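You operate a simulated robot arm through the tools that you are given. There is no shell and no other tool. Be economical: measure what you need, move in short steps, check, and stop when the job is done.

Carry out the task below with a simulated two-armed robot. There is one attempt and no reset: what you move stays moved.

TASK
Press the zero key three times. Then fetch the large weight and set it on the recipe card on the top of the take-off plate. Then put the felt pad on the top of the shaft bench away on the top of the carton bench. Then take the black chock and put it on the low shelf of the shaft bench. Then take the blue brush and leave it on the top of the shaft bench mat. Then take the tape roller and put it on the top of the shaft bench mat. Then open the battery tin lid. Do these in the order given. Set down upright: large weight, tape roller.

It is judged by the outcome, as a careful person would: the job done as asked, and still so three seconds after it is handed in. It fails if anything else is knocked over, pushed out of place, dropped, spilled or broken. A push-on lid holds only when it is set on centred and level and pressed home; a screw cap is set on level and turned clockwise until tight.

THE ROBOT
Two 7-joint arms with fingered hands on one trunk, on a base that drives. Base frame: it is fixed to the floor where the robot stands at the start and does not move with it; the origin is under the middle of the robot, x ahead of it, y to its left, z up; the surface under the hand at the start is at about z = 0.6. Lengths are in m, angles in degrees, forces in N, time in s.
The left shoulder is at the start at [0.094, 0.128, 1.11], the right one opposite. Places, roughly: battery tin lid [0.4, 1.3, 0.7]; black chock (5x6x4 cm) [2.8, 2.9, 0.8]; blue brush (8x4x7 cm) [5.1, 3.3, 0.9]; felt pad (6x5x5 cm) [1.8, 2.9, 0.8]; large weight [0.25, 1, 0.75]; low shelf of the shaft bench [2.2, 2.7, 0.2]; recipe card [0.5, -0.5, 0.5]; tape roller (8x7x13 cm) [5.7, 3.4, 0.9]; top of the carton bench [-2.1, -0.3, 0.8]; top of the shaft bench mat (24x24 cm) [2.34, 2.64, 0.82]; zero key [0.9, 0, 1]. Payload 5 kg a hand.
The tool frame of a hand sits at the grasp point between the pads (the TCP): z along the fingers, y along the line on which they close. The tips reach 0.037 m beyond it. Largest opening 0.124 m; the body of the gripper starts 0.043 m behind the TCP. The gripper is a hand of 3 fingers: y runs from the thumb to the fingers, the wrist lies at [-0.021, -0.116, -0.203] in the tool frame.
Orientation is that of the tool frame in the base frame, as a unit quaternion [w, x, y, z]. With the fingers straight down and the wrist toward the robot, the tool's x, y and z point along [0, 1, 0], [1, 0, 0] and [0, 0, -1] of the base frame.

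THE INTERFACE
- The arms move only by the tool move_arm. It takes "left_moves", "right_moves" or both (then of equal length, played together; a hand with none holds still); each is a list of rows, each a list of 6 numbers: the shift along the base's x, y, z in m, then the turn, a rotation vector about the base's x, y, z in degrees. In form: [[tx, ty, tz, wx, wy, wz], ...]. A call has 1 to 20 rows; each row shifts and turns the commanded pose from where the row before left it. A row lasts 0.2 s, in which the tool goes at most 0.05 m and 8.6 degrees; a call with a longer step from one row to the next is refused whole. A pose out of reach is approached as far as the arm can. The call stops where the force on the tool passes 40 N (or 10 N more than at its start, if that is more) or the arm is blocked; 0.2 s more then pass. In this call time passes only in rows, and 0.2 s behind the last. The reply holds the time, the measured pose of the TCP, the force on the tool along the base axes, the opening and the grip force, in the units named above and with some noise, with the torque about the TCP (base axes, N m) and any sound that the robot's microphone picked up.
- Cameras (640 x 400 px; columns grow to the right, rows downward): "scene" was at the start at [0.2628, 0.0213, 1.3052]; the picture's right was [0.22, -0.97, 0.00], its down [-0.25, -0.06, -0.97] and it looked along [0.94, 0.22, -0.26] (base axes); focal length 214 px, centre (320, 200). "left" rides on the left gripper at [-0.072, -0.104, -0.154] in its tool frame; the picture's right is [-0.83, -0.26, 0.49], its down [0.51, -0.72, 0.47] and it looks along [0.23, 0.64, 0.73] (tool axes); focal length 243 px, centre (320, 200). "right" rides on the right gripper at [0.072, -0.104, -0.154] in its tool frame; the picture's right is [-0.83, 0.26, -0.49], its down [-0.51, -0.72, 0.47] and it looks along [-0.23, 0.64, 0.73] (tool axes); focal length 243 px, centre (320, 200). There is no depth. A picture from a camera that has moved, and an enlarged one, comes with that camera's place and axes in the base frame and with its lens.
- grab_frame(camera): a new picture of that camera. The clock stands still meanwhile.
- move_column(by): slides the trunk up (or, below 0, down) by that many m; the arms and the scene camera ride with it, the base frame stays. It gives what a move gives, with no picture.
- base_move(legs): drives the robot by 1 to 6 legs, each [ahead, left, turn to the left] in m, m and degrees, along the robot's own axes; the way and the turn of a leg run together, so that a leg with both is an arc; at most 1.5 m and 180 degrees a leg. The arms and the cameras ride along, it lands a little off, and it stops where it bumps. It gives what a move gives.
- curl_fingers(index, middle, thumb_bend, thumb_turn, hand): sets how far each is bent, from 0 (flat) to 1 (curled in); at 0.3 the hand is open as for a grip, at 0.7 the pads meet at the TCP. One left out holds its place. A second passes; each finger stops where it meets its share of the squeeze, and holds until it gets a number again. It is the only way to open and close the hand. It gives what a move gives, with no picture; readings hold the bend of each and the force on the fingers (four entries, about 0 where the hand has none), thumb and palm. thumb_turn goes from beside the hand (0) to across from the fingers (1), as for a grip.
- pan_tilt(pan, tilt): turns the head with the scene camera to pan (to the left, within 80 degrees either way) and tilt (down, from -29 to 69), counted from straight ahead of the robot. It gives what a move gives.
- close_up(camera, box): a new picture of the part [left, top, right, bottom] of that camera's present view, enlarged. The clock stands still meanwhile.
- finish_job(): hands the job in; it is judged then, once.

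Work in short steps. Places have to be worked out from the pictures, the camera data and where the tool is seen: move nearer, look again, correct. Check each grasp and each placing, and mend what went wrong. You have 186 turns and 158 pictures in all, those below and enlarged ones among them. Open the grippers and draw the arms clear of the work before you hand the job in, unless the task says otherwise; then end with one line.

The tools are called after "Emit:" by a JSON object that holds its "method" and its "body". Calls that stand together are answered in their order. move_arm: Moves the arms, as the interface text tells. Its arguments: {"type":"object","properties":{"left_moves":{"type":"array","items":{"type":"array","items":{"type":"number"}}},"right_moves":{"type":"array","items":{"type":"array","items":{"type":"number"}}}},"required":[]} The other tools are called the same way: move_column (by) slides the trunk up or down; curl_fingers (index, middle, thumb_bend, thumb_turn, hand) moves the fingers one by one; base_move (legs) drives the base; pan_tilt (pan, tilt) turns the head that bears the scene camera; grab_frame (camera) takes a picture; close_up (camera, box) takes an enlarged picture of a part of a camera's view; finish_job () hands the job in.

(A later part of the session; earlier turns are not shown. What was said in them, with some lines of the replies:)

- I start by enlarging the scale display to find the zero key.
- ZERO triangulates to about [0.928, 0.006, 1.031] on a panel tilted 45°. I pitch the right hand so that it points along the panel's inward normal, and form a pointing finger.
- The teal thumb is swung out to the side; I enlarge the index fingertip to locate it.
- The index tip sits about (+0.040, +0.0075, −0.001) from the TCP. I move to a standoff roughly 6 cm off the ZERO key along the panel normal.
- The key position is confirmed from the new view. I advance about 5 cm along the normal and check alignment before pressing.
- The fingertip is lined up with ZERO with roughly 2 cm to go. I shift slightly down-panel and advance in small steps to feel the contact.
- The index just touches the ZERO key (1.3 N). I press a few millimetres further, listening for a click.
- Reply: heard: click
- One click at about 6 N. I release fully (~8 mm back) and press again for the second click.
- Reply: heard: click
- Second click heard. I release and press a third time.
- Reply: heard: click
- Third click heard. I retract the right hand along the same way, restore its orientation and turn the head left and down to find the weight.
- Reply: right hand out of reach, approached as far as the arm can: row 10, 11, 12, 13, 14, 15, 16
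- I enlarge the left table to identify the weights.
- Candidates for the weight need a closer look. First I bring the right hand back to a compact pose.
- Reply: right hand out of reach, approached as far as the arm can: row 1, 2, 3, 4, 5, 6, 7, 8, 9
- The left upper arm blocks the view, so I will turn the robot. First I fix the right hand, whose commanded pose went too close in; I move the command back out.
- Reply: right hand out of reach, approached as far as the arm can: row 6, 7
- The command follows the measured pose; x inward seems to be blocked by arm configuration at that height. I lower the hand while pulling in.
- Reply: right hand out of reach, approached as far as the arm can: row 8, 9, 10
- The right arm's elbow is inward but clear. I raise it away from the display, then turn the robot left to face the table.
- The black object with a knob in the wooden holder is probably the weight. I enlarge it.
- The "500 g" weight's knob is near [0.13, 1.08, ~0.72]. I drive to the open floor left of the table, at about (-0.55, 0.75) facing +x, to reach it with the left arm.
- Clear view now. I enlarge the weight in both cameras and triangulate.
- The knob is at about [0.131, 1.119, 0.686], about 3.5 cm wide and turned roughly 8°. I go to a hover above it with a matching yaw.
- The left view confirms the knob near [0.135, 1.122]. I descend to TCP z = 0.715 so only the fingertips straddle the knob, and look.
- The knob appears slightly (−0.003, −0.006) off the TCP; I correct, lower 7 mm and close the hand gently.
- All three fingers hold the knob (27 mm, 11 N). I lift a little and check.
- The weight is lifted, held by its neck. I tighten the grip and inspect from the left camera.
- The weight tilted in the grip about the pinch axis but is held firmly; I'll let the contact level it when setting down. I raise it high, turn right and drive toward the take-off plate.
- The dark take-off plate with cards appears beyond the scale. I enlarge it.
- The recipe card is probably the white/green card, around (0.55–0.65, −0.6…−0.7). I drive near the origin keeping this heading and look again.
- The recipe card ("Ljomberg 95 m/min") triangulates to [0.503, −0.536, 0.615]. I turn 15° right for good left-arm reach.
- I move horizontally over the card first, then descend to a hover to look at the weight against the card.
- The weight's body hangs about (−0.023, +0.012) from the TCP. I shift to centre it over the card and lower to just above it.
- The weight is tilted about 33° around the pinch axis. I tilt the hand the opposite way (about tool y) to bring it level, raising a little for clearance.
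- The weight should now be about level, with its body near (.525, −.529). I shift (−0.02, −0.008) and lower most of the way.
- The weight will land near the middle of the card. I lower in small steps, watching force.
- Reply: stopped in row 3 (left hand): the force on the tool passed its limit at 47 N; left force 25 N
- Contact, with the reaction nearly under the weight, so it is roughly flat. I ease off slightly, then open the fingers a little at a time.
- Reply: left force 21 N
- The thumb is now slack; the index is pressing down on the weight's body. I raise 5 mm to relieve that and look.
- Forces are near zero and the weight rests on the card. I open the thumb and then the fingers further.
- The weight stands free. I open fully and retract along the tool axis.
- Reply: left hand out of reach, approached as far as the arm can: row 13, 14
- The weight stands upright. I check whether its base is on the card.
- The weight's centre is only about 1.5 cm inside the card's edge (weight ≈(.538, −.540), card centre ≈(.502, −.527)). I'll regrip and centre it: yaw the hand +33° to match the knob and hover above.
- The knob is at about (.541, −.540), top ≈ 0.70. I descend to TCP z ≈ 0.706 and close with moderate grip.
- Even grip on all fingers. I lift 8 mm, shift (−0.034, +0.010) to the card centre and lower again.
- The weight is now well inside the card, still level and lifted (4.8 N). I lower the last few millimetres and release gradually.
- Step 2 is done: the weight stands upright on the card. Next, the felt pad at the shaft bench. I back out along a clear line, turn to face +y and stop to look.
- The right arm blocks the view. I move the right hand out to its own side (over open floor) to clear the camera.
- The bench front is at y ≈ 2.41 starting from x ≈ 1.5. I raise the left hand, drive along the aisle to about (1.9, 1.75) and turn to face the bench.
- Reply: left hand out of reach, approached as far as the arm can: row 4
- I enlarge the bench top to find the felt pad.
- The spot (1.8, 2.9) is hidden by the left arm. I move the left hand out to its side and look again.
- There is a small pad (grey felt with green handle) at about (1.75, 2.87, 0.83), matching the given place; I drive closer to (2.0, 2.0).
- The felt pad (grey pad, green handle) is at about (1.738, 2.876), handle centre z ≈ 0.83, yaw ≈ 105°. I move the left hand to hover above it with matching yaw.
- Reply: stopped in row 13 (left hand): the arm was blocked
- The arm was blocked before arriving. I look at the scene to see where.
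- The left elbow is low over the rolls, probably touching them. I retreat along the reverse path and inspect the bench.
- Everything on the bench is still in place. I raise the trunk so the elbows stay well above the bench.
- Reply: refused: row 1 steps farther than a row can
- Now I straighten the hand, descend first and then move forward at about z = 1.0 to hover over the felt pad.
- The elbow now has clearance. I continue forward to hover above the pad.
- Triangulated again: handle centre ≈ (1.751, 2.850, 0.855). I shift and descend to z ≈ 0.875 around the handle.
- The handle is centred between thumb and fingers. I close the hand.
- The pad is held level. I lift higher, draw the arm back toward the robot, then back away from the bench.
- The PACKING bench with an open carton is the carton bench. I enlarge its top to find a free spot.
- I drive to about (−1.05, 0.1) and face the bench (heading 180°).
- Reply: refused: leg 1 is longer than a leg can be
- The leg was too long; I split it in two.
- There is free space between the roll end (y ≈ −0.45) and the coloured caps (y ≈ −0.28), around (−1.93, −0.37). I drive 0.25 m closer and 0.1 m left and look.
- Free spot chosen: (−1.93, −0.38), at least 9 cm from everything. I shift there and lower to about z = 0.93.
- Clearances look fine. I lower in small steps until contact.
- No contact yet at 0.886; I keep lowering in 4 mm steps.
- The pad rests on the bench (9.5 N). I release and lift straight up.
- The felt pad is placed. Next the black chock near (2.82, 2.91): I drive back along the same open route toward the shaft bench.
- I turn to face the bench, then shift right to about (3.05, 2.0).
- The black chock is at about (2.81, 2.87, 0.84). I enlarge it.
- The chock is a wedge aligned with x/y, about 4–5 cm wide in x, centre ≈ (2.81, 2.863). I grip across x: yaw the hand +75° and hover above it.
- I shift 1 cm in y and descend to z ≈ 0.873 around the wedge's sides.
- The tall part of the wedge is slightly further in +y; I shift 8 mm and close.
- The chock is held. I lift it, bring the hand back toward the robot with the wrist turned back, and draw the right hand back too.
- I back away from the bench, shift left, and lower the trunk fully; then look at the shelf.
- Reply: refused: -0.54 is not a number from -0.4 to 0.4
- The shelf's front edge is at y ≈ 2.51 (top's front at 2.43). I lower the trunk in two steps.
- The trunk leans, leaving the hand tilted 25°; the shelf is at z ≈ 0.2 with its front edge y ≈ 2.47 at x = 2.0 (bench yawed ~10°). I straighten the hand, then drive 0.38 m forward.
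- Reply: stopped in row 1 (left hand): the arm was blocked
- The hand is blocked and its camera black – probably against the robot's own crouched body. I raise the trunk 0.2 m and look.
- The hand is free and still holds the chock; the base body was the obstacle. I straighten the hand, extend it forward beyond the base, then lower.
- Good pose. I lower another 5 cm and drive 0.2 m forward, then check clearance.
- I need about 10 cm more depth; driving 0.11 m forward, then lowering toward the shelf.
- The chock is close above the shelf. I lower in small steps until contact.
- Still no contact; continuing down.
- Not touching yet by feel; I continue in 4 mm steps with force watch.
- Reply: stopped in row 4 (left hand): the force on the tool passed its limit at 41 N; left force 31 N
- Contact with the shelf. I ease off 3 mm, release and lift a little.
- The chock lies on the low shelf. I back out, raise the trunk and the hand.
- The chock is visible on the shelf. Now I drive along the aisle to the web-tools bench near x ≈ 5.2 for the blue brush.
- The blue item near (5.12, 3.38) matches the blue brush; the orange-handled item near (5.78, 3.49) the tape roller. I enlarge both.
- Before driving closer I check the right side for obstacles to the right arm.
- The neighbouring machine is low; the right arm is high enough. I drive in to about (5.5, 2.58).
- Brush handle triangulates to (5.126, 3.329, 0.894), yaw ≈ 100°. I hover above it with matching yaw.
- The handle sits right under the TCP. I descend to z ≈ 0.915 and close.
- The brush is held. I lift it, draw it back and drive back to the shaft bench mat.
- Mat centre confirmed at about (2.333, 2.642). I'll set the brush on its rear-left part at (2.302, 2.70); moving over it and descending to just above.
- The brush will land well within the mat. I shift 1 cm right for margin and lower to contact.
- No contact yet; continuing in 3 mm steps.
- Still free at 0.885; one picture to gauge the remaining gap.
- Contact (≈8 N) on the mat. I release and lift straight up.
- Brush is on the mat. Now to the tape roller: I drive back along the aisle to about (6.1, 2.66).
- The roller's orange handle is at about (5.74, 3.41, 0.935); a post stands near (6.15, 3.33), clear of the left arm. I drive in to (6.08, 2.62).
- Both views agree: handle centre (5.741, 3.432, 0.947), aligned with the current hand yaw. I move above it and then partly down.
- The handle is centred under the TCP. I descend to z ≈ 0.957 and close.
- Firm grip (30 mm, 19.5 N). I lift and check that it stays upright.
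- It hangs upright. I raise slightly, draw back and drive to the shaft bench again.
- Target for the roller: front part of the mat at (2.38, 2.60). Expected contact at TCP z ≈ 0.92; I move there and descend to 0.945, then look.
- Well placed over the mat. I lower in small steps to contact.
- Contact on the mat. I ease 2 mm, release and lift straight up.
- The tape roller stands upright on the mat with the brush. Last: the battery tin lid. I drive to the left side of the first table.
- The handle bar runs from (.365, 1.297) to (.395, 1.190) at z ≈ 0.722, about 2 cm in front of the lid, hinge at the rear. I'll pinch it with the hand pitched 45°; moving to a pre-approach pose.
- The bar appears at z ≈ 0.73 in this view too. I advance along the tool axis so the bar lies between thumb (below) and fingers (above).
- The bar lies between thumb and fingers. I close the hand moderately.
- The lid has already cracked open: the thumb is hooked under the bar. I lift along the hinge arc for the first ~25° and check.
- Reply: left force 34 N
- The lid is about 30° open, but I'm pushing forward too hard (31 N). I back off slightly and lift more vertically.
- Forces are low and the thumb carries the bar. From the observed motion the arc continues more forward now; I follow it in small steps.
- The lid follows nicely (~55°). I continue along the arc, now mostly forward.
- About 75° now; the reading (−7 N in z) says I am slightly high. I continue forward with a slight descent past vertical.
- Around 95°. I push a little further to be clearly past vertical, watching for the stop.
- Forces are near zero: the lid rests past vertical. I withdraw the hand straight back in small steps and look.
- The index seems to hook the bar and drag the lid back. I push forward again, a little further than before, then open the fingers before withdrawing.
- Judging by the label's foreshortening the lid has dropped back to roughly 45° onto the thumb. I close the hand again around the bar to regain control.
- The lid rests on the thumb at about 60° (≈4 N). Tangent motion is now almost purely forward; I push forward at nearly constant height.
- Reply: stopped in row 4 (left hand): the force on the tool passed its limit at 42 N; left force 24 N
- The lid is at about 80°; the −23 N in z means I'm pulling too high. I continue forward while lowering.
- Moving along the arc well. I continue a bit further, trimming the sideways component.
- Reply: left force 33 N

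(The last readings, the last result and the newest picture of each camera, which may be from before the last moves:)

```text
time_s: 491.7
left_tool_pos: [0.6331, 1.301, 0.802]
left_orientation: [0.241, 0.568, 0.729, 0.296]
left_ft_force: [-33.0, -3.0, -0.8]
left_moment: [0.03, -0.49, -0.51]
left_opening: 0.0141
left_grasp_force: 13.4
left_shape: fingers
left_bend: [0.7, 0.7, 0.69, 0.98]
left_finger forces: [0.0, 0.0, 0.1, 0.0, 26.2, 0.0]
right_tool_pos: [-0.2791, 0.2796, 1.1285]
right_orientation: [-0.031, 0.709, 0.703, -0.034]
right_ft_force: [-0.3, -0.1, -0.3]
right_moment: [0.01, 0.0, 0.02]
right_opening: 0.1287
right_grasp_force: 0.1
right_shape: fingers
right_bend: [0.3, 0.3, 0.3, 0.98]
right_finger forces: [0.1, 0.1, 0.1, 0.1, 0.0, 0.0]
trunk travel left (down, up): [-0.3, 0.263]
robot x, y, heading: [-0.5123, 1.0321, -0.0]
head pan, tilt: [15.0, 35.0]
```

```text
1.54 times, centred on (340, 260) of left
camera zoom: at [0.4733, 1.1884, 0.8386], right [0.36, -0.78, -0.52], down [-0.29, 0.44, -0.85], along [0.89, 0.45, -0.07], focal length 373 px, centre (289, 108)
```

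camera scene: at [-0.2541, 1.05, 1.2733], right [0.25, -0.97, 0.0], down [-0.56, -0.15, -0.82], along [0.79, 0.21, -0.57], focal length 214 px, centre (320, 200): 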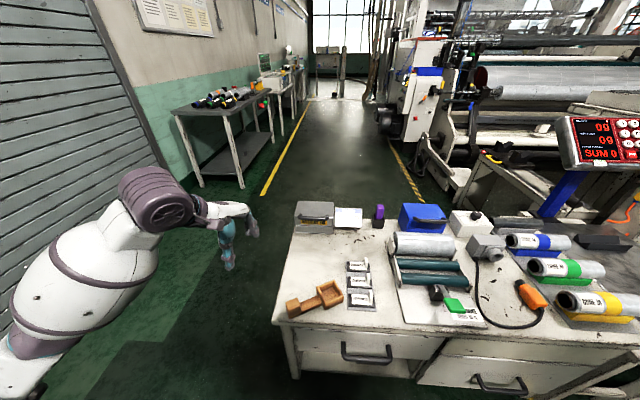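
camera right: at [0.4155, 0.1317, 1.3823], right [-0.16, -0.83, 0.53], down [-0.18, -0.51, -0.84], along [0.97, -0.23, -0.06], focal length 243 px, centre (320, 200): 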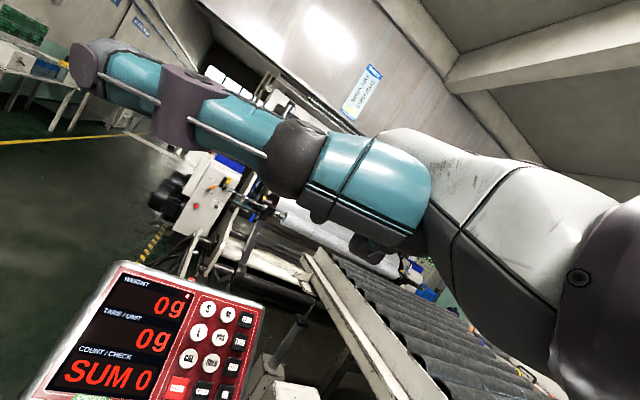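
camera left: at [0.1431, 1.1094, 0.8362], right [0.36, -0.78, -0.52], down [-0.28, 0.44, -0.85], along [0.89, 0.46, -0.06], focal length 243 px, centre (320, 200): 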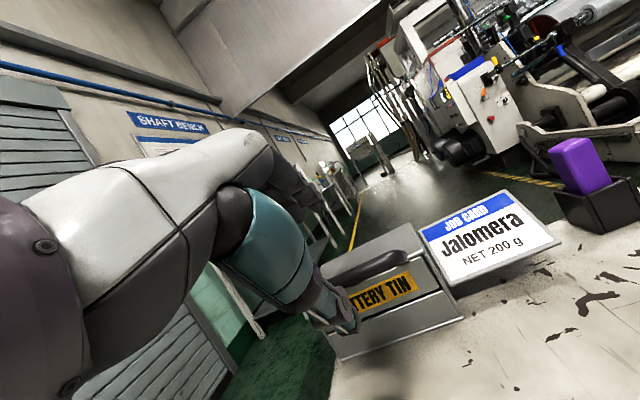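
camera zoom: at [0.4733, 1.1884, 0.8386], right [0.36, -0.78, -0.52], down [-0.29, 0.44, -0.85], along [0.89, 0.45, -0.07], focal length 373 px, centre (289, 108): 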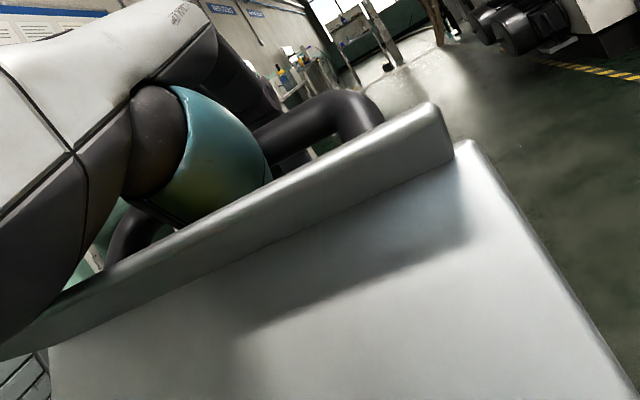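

The lid is now well past vertical and at its stop (33 N). I relieve the push, open only the fingers (which go over the bar), keeping the thumb still.

Emit:
{"method": "move_arm", "body": {"left_moves": [[-0.006, 0, 0, 0, 0, 0], [-0.004, 0, 0, 0, 0, 0]]}}

Emit:
{"method": "curl_fingers", "body": {"hand": "left", "index": 0.25, "middle": 0.25}}

Emit:
{"method": "move_arm", "body": {"left_moves": [[-0.0125, -0.003, 0.0085, 0, 0, 0], [-0.0125, -0.003, 0.0085, 0, 0, 0], [-0.0125, -0.003, 0.0085, 0, 0, 0]]}}

Emit:
{"method": "close_up", "body": {"camera": "left", "box": [200, 130, 480, 390]}}

```text
time_s: 492.3
left_tool_pos: [0.6275, 1.3006, 0.7995]
left_orientation: [0.241, 0.569, 0.729, 0.294]
left_ft_force: [2.4, 0.8, 1.8]
left_moment: [-0.05, 0.12, -0.02]
left_opening: 0.0064
left_grasp_force: 3.1
left_shape: fingers
left_bend: [0.7, 0.7, 0.7, 0.98]
left_finger forces: [0.0, 0.0, 0.0, 0.0, 4.9, 0.0]
right_tool_pos: [-0.2762, 0.2798, 1.1303]
right_orientation: [-0.032, 0.71, 0.703, -0.035]
right_ft_force: [-0.4, -0.3, 1.0]
right_moment: [-0.01, -0.02, 0.03]
right_opening: 0.1286
right_grasp_force: 0.1
right_shape: fingers
right_bend: [0.3, 0.3, 0.3, 0.98]
right_finger forces: [0.2, 0.1, 0.1, 0.0, 0.1, 0.0]
trunk travel left (down, up): [-0.3, 0.263]
robot x, y, heading: [-0.5148, 1.0301, -0.1]
head pan, tilt: [15.0, 35.0]
```

```text
time_s: 493.3
left_tool_pos: [0.6267, 1.3003, 0.8013]
left_orientation: [0.241, 0.569, 0.729, 0.295]
left_ft_force: [5.1, 2.1, 8.2]
left_moment: [-0.22, 0.56, 0.06]
left_opening: 0.0754
left_grasp_force: 5.5
left_shape: fingers
left_bend: [0.25, 0.25, 0.7, 0.98]
left_finger forces: [0.0, 0.0, 0.1, 0.1, 11.0, 0.0]
right_tool_pos: [-0.2759, 0.28, 1.13]
right_orientation: [-0.033, 0.709, 0.703, -0.035]
right_ft_force: [1.2, -0.1, -0.8]
right_moment: [0.03, -0.02, 0.03]
right_opening: 0.1286
right_grasp_force: 0.2
right_shape: fingers
right_bend: [0.3, 0.3, 0.3, 0.98]
right_finger forces: [0.0, 0.0, 0.1, 0.0, 0.0, 0.0]
trunk travel left (down, up): [-0.3, 0.263]
robot x, y, heading: [-0.511, 1.0266, -0.1]
head pan, tilt: [15.0, 35.0]
```

```text
time_s: 494.1
left_tool_pos: [0.5896, 1.2898, 0.824]
left_orientation: [0.24, 0.569, 0.73, 0.294]
left_ft_force: [0.2, -0.5, -0.6]
left_moment: [0.02, -0.04, -0.02]
left_opening: 0.0773
left_grasp_force: 0.4
left_shape: fingers
left_bend: [0.25, 0.25, 0.7, 0.98]
left_finger forces: [0.0, 0.0, 0.0, 0.0, 0.8, 0.0]
right_tool_pos: [-0.2766, 0.2802, 1.1291]
right_orientation: [-0.032, 0.709, 0.703, -0.035]
right_ft_force: [-0.4, 0.4, 0.1]
right_moment: [0.01, -0.03, 0.03]
right_opening: 0.129
right_grasp_force: 0.0
right_shape: fingers
right_bend: [0.3, 0.3, 0.3, 0.98]
right_finger forces: [0.0, 0.0, 0.0, 0.1, 0.0, 0.0]
trunk travel left (down, up): [-0.3, 0.263]
robot x, y, heading: [-0.512, 1.0261, -0.1]
head pan, tilt: [15.0, 35.0]
```

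```text
1.54 times, centred on (340, 260) of left
camera zoom: at [0.4285, 1.178, 0.8603], right [0.35, -0.78, -0.52], down [-0.29, 0.44, -0.85], along [0.89, 0.45, -0.07], focal length 373 px, centre (289, 108)
```

zoom: 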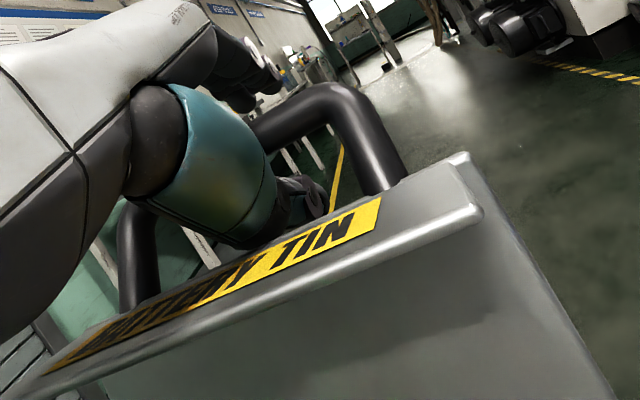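

The curled thumb is hooking the bar and pulled the lid back to about 93°. I push to the stop again, straighten the thumb there, and then withdraw along the tool axis.

Emit:
{"method": "move_arm", "body": {"left_moves": [[0.0125, 0.003, -0.0085, 0, 0, 0], [0.0125, 0.003, -0.0085, 0, 0, 0], [0.0125, 0.003, -0.0085, 0, 0, 0], [0.006, 0, 0, 0, 0, 0]]}}

Emit:
{"method": "curl_fingers", "body": {"hand": "left", "thumb_bend": 0.5}}

```text
time_s: 495.1
left_tool_pos: [0.6326, 1.3006, 0.7988]
left_orientation: [0.24, 0.569, 0.73, 0.294]
left_ft_force: [-5.1, 1.2, -3.5]
left_moment: [0.08, -0.1, -0.17]
left_opening: 0.0791
left_grasp_force: 2.4
left_shape: fingers
left_bend: [0.25, 0.25, 0.69, 0.98]
left_finger forces: [0.0, 0.0, 0.0, 0.1, 4.8, 0.0]
right_tool_pos: [-0.2749, 0.28, 1.1295]
right_orientation: [-0.033, 0.71, 0.703, -0.035]
right_ft_force: [-0.2, 0.0, -0.2]
right_moment: [-0.02, -0.01, 0.0]
right_opening: 0.1287
right_grasp_force: 0.0
right_shape: fingers
right_bend: [0.3, 0.3, 0.3, 0.98]
right_finger forces: [0.1, 0.1, 0.0, 0.0, 0.1, 0.1]
trunk travel left (down, up): [-0.3, 0.263]
robot x, y, heading: [-0.509, 1.0267, -0.0]
head pan, tilt: [15.0, 35.0]
```

```text
time_s: 496.1
left_tool_pos: [0.6327, 1.2994, 0.8013]
left_orientation: [0.242, 0.569, 0.729, 0.294]
left_ft_force: [8.2, 1.3, 11.5]
left_moment: [-0.24, 0.82, 0.05]
left_opening: 0.1053
left_grasp_force: 6.8
left_shape: fingers
left_bend: [0.25, 0.25, 0.51, 0.98]
left_finger forces: [0.0, 0.1, 0.0, 0.1, 12.5, 0.0]
right_tool_pos: [-0.2775, 0.2804, 1.1306]
right_orientation: [-0.033, 0.709, 0.703, -0.035]
right_ft_force: [0.1, -0.6, 0.4]
right_moment: [0.05, -0.02, -0.03]
right_opening: 0.1289
right_grasp_force: 0.0
right_shape: fingers
right_bend: [0.3, 0.3, 0.3, 0.98]
right_finger forces: [0.1, 0.1, 0.0, 0.1, 0.1, 0.0]
trunk travel left (down, up): [-0.3, 0.263]
robot x, y, heading: [-0.5088, 1.0267, -0.2]
head pan, tilt: [15.0, 35.0]
```

The thumb presses on the lid flange. I shift slightly up-forward to relieve, straighten the thumb further, then withdraw along the tool axis.

Emit:
{"method": "move_arm", "body": {"left_moves": [[0.004, 0.001, 0.0045, 0, 0, 0], [0.004, 0.001, 0.0045, 0, 0, 0]]}}

Emit:
{"method": "curl_fingers", "body": {"hand": "left", "thumb_bend": 0.42}}

Emit:
{"method": "close_up", "body": {"camera": "left", "box": [200, 130, 480, 390]}}

```text
time_s: 496.7
left_tool_pos: [0.6398, 1.3027, 0.8028]
left_orientation: [0.239, 0.571, 0.73, 0.292]
left_ft_force: [-15.9, -3.8, -11.6]
left_moment: [0.24, -0.78, -0.14]
left_opening: 0.1129
left_grasp_force: 9.7
left_shape: fingers
left_bend: [0.25, 0.25, 0.5, 0.97]
left_finger forces: [0.1, 0.0, 0.0, 0.0, 19.4, 0.1]
right_tool_pos: [-0.2751, 0.2794, 1.1291]
right_orientation: [-0.032, 0.71, 0.703, -0.035]
right_ft_force: [-0.7, 0.7, -0.3]
right_moment: [-0.04, 0.0, -0.02]
right_opening: 0.129
right_grasp_force: 0.1
right_shape: fingers
right_bend: [0.3, 0.3, 0.3, 0.98]
right_finger forces: [0.0, 0.0, 0.0, 0.0, 0.0, 0.0]
trunk travel left (down, up): [-0.3, 0.263]
robot x, y, heading: [-0.5124, 1.0306, -0.4]
head pan, tilt: [15.0, 35.0]
```

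```text
time_s: 497.7
left_tool_pos: [0.6417, 1.3024, 0.8055]
left_orientation: [0.24, 0.569, 0.73, 0.294]
left_ft_force: [-14.1, -5.0, -15.1]
left_moment: [0.41, -1.05, -0.05]
left_opening: 0.1258
left_grasp_force: 10.3
left_shape: fingers
left_bend: [0.25, 0.25, 0.42, 0.97]
left_finger forces: [0.0, 0.0, 0.1, 0.0, 20.3, 0.1]
right_tool_pos: [-0.2755, 0.2807, 1.1293]
right_orientation: [-0.034, 0.71, 0.703, -0.035]
right_ft_force: [0.1, -0.3, 0.5]
right_moment: [0.0, 0.0, 0.01]
right_opening: 0.1288
right_grasp_force: 0.0
right_shape: fingers
right_bend: [0.3, 0.3, 0.3, 0.98]
right_finger forces: [0.0, 0.0, 0.1, 0.0, 0.0, 0.0]
trunk travel left (down, up): [-0.3, 0.263]
robot x, y, heading: [-0.5109, 1.0282, -0.0]
head pan, tilt: [15.0, 35.0]
```

```text
1.54 times, centred on (340, 260) of left
camera zoom: at [0.4807, 1.1893, 0.8426], right [0.35, -0.78, -0.52], down [-0.29, 0.44, -0.85], along [0.89, 0.45, -0.08], focal length 373 px, centre (289, 108)
```

zoom: 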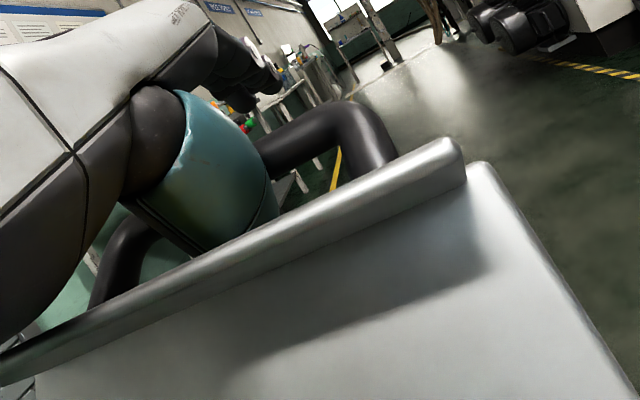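

The lid is again beyond vertical at its stop, with a straighter thumb. I relieve slightly and withdraw along the tool axis.

Emit:
{"method": "move_arm", "body": {"left_moves": [[-0.003, -0.0008, -0.003, 0, 0, 0], [-0.01, -0.0023, 0.0085, 0, 0, 0], [-0.0105, -0.0024, 0.0095, 0, 0, 0], [-0.0105, -0.0024, 0.0095, 0, 0, 0], [-0.0105, -0.0024, 0.0095, 0, 0, 0], [-0.0105, -0.0024, 0.0095, 0, 0, 0], [-0.0105, -0.0024, 0.0095, 0, 0, 0]]}}

```text
time_s: 499.3
left_tool_pos: [0.5757, 1.2886, 0.8614]
left_orientation: [0.241, 0.569, 0.729, 0.294]
left_ft_force: [0.3, 0.1, 0.4]
left_moment: [0.02, 0.02, -0.02]
left_opening: 0.1195
left_grasp_force: 0.0
left_shape: fingers
left_bend: [0.25, 0.25, 0.43, 0.98]
left_finger forces: [0.1, 0.0, 0.1, 0.0, 0.6, 0.0]
right_tool_pos: [-0.2771, 0.2792, 1.1295]
right_orientation: [-0.032, 0.709, 0.704, -0.035]
right_ft_force: [0.9, 0.4, 0.4]
right_moment: [-0.01, -0.03, -0.01]
right_opening: 0.1286
right_grasp_force: 0.1
right_shape: fingers
right_bend: [0.3, 0.3, 0.3, 0.98]
right_finger forces: [0.1, 0.1, 0.0, 0.0, 0.1, 0.1]
trunk travel left (down, up): [-0.3, 0.263]
robot x, y, heading: [-0.5109, 1.0276, -0.3]
head pan, tilt: [15.0, 35.0]
```

Nearly free. I continue withdrawing and watch the thumb force.

Emit:
{"method": "move_arm", "body": {"left_moves": [[-0.0105, -0.0024, 0.0095, 0, 0, 0], [-0.0105, -0.0024, 0.0095, 0, 0, 0], [-0.0105, -0.0024, 0.0095, 0, 0, 0]]}}

Emit:
{"method": "close_up", "body": {"camera": "scene", "box": [250, 130, 400, 250]}}

```text
time_s: 500.1
left_tool_pos: [0.5432, 1.2806, 0.8889]
left_orientation: [0.241, 0.569, 0.729, 0.295]
left_ft_force: [0.4, 0.3, -0.3]
left_moment: [-0.01, -0.05, 0.0]
left_opening: 0.1198
left_grasp_force: 0.1
left_shape: fingers
left_bend: [0.25, 0.25, 0.42, 0.98]
left_finger forces: [0.0, 0.0, 0.0, 0.0, 0.0, 0.0]
right_tool_pos: [-0.2755, 0.2803, 1.129]
right_orientation: [-0.033, 0.71, 0.703, -0.035]
right_ft_force: [-0.5, -0.6, -0.3]
right_moment: [-0.03, 0.0, 0.0]
right_opening: 0.129
right_grasp_force: 0.0
right_shape: fingers
right_bend: [0.3, 0.3, 0.3, 0.98]
right_finger forces: [0.1, 0.0, 0.0, 0.0, 0.0, 0.0]
trunk travel left (down, up): [-0.3, 0.263]
robot x, y, heading: [-0.5109, 1.0294, -0.3]
head pan, tilt: [15.0, 35.0]
```

```text
3.33 times, centred on (325, 190) of scene
camera zoom: at [-0.2545, 1.0498, 1.2734], right [0.25, -0.97, 0.0], down [-0.55, -0.15, -0.82], along [0.79, 0.21, -0.57], focal length 715 px, centre (303, 233)
```

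zoom: 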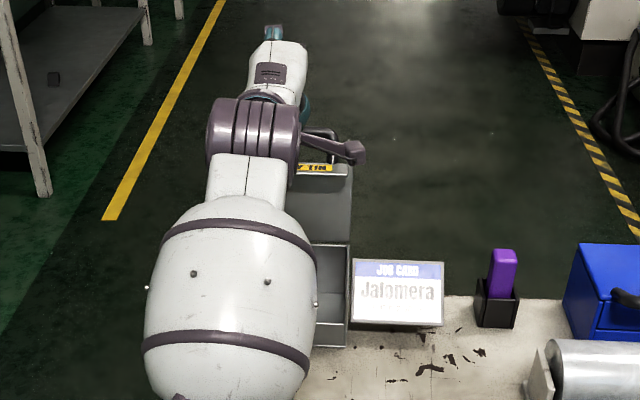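

The lid stands open, with no force on the hand. I withdraw fully, back and up, well clear.

Emit:
{"method": "move_arm", "body": {"left_moves": [[-0.014, -0.003, 0.014, 0, 0, 0], [-0.02, -0.004, 0.02, 0, 0, 0], [-0.025, -0.005, 0.02, 0, 0, 0], [-0.03, -0.006, 0.02, 0, 0, 0], [-0.035, -0.006, 0.02, 0, 0, 0], [-0.04, 0, 0.01, 0, 0, 0], [-0.04, 0, 0.01, 0, 0, 0], [-0.04, 0.01, 0.01, 0, 0, 0], [-0.04, 0.01, 0.01, 0, 0, 0], [-0.04, 0.01, 0.01, 0, 0, 0]]}}

Emit:
{"method": "close_up", "body": {"camera": "scene", "box": [250, 150, 400, 250]}}

```text
time_s: 502.3
left_tool_pos: [0.218, 1.2873, 1.0342]
left_orientation: [0.241, 0.569, 0.729, 0.294]
left_ft_force: [1.6, 0.1, 0.6]
left_moment: [-0.01, 0.01, 0.04]
left_opening: 0.1204
left_grasp_force: 0.0
left_shape: fingers
left_bend: [0.25, 0.25, 0.42, 0.98]
left_finger forces: [0.1, 0.1, 0.0, 0.1, 0.0, 0.0]
right_tool_pos: [-0.2764, 0.2803, 1.1295]
right_orientation: [-0.032, 0.71, 0.703, -0.035]
right_ft_force: [-0.1, 0.1, -0.3]
right_moment: [0.0, -0.03, -0.01]
right_opening: 0.1287
right_grasp_force: 0.0
right_shape: fingers
right_bend: [0.3, 0.3, 0.3, 0.98]
right_finger forces: [0.1, 0.0, 0.1, 0.0, 0.0, 0.0]
trunk travel left (down, up): [-0.3, 0.263]
robot x, y, heading: [-0.5129, 1.0246, -0.2]
head pan, tilt: [15.0, 35.0]
```

```text
4.00 times, centred on (325, 200) of scene
camera zoom: at [-0.2551, 1.0502, 1.2736], right [0.25, -0.97, 0.0], down [-0.55, -0.15, -0.82], along [0.79, 0.21, -0.57], focal length 858 px, centre (300, 200)
```

zoom: 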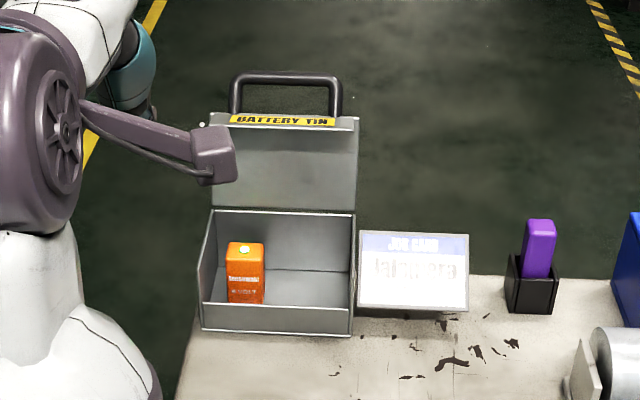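

The tin stands open by itself, its contents and the job card undisturbed, and the arms are clear with hands open. All the steps are done, so I hand the job in.

Emit:
{"method": "finish_job", "body": {}}

```text
The job is handed in.
```

All seven steps were done in the order given and the job is handed in; the battery tin lid was still open in the last picture.
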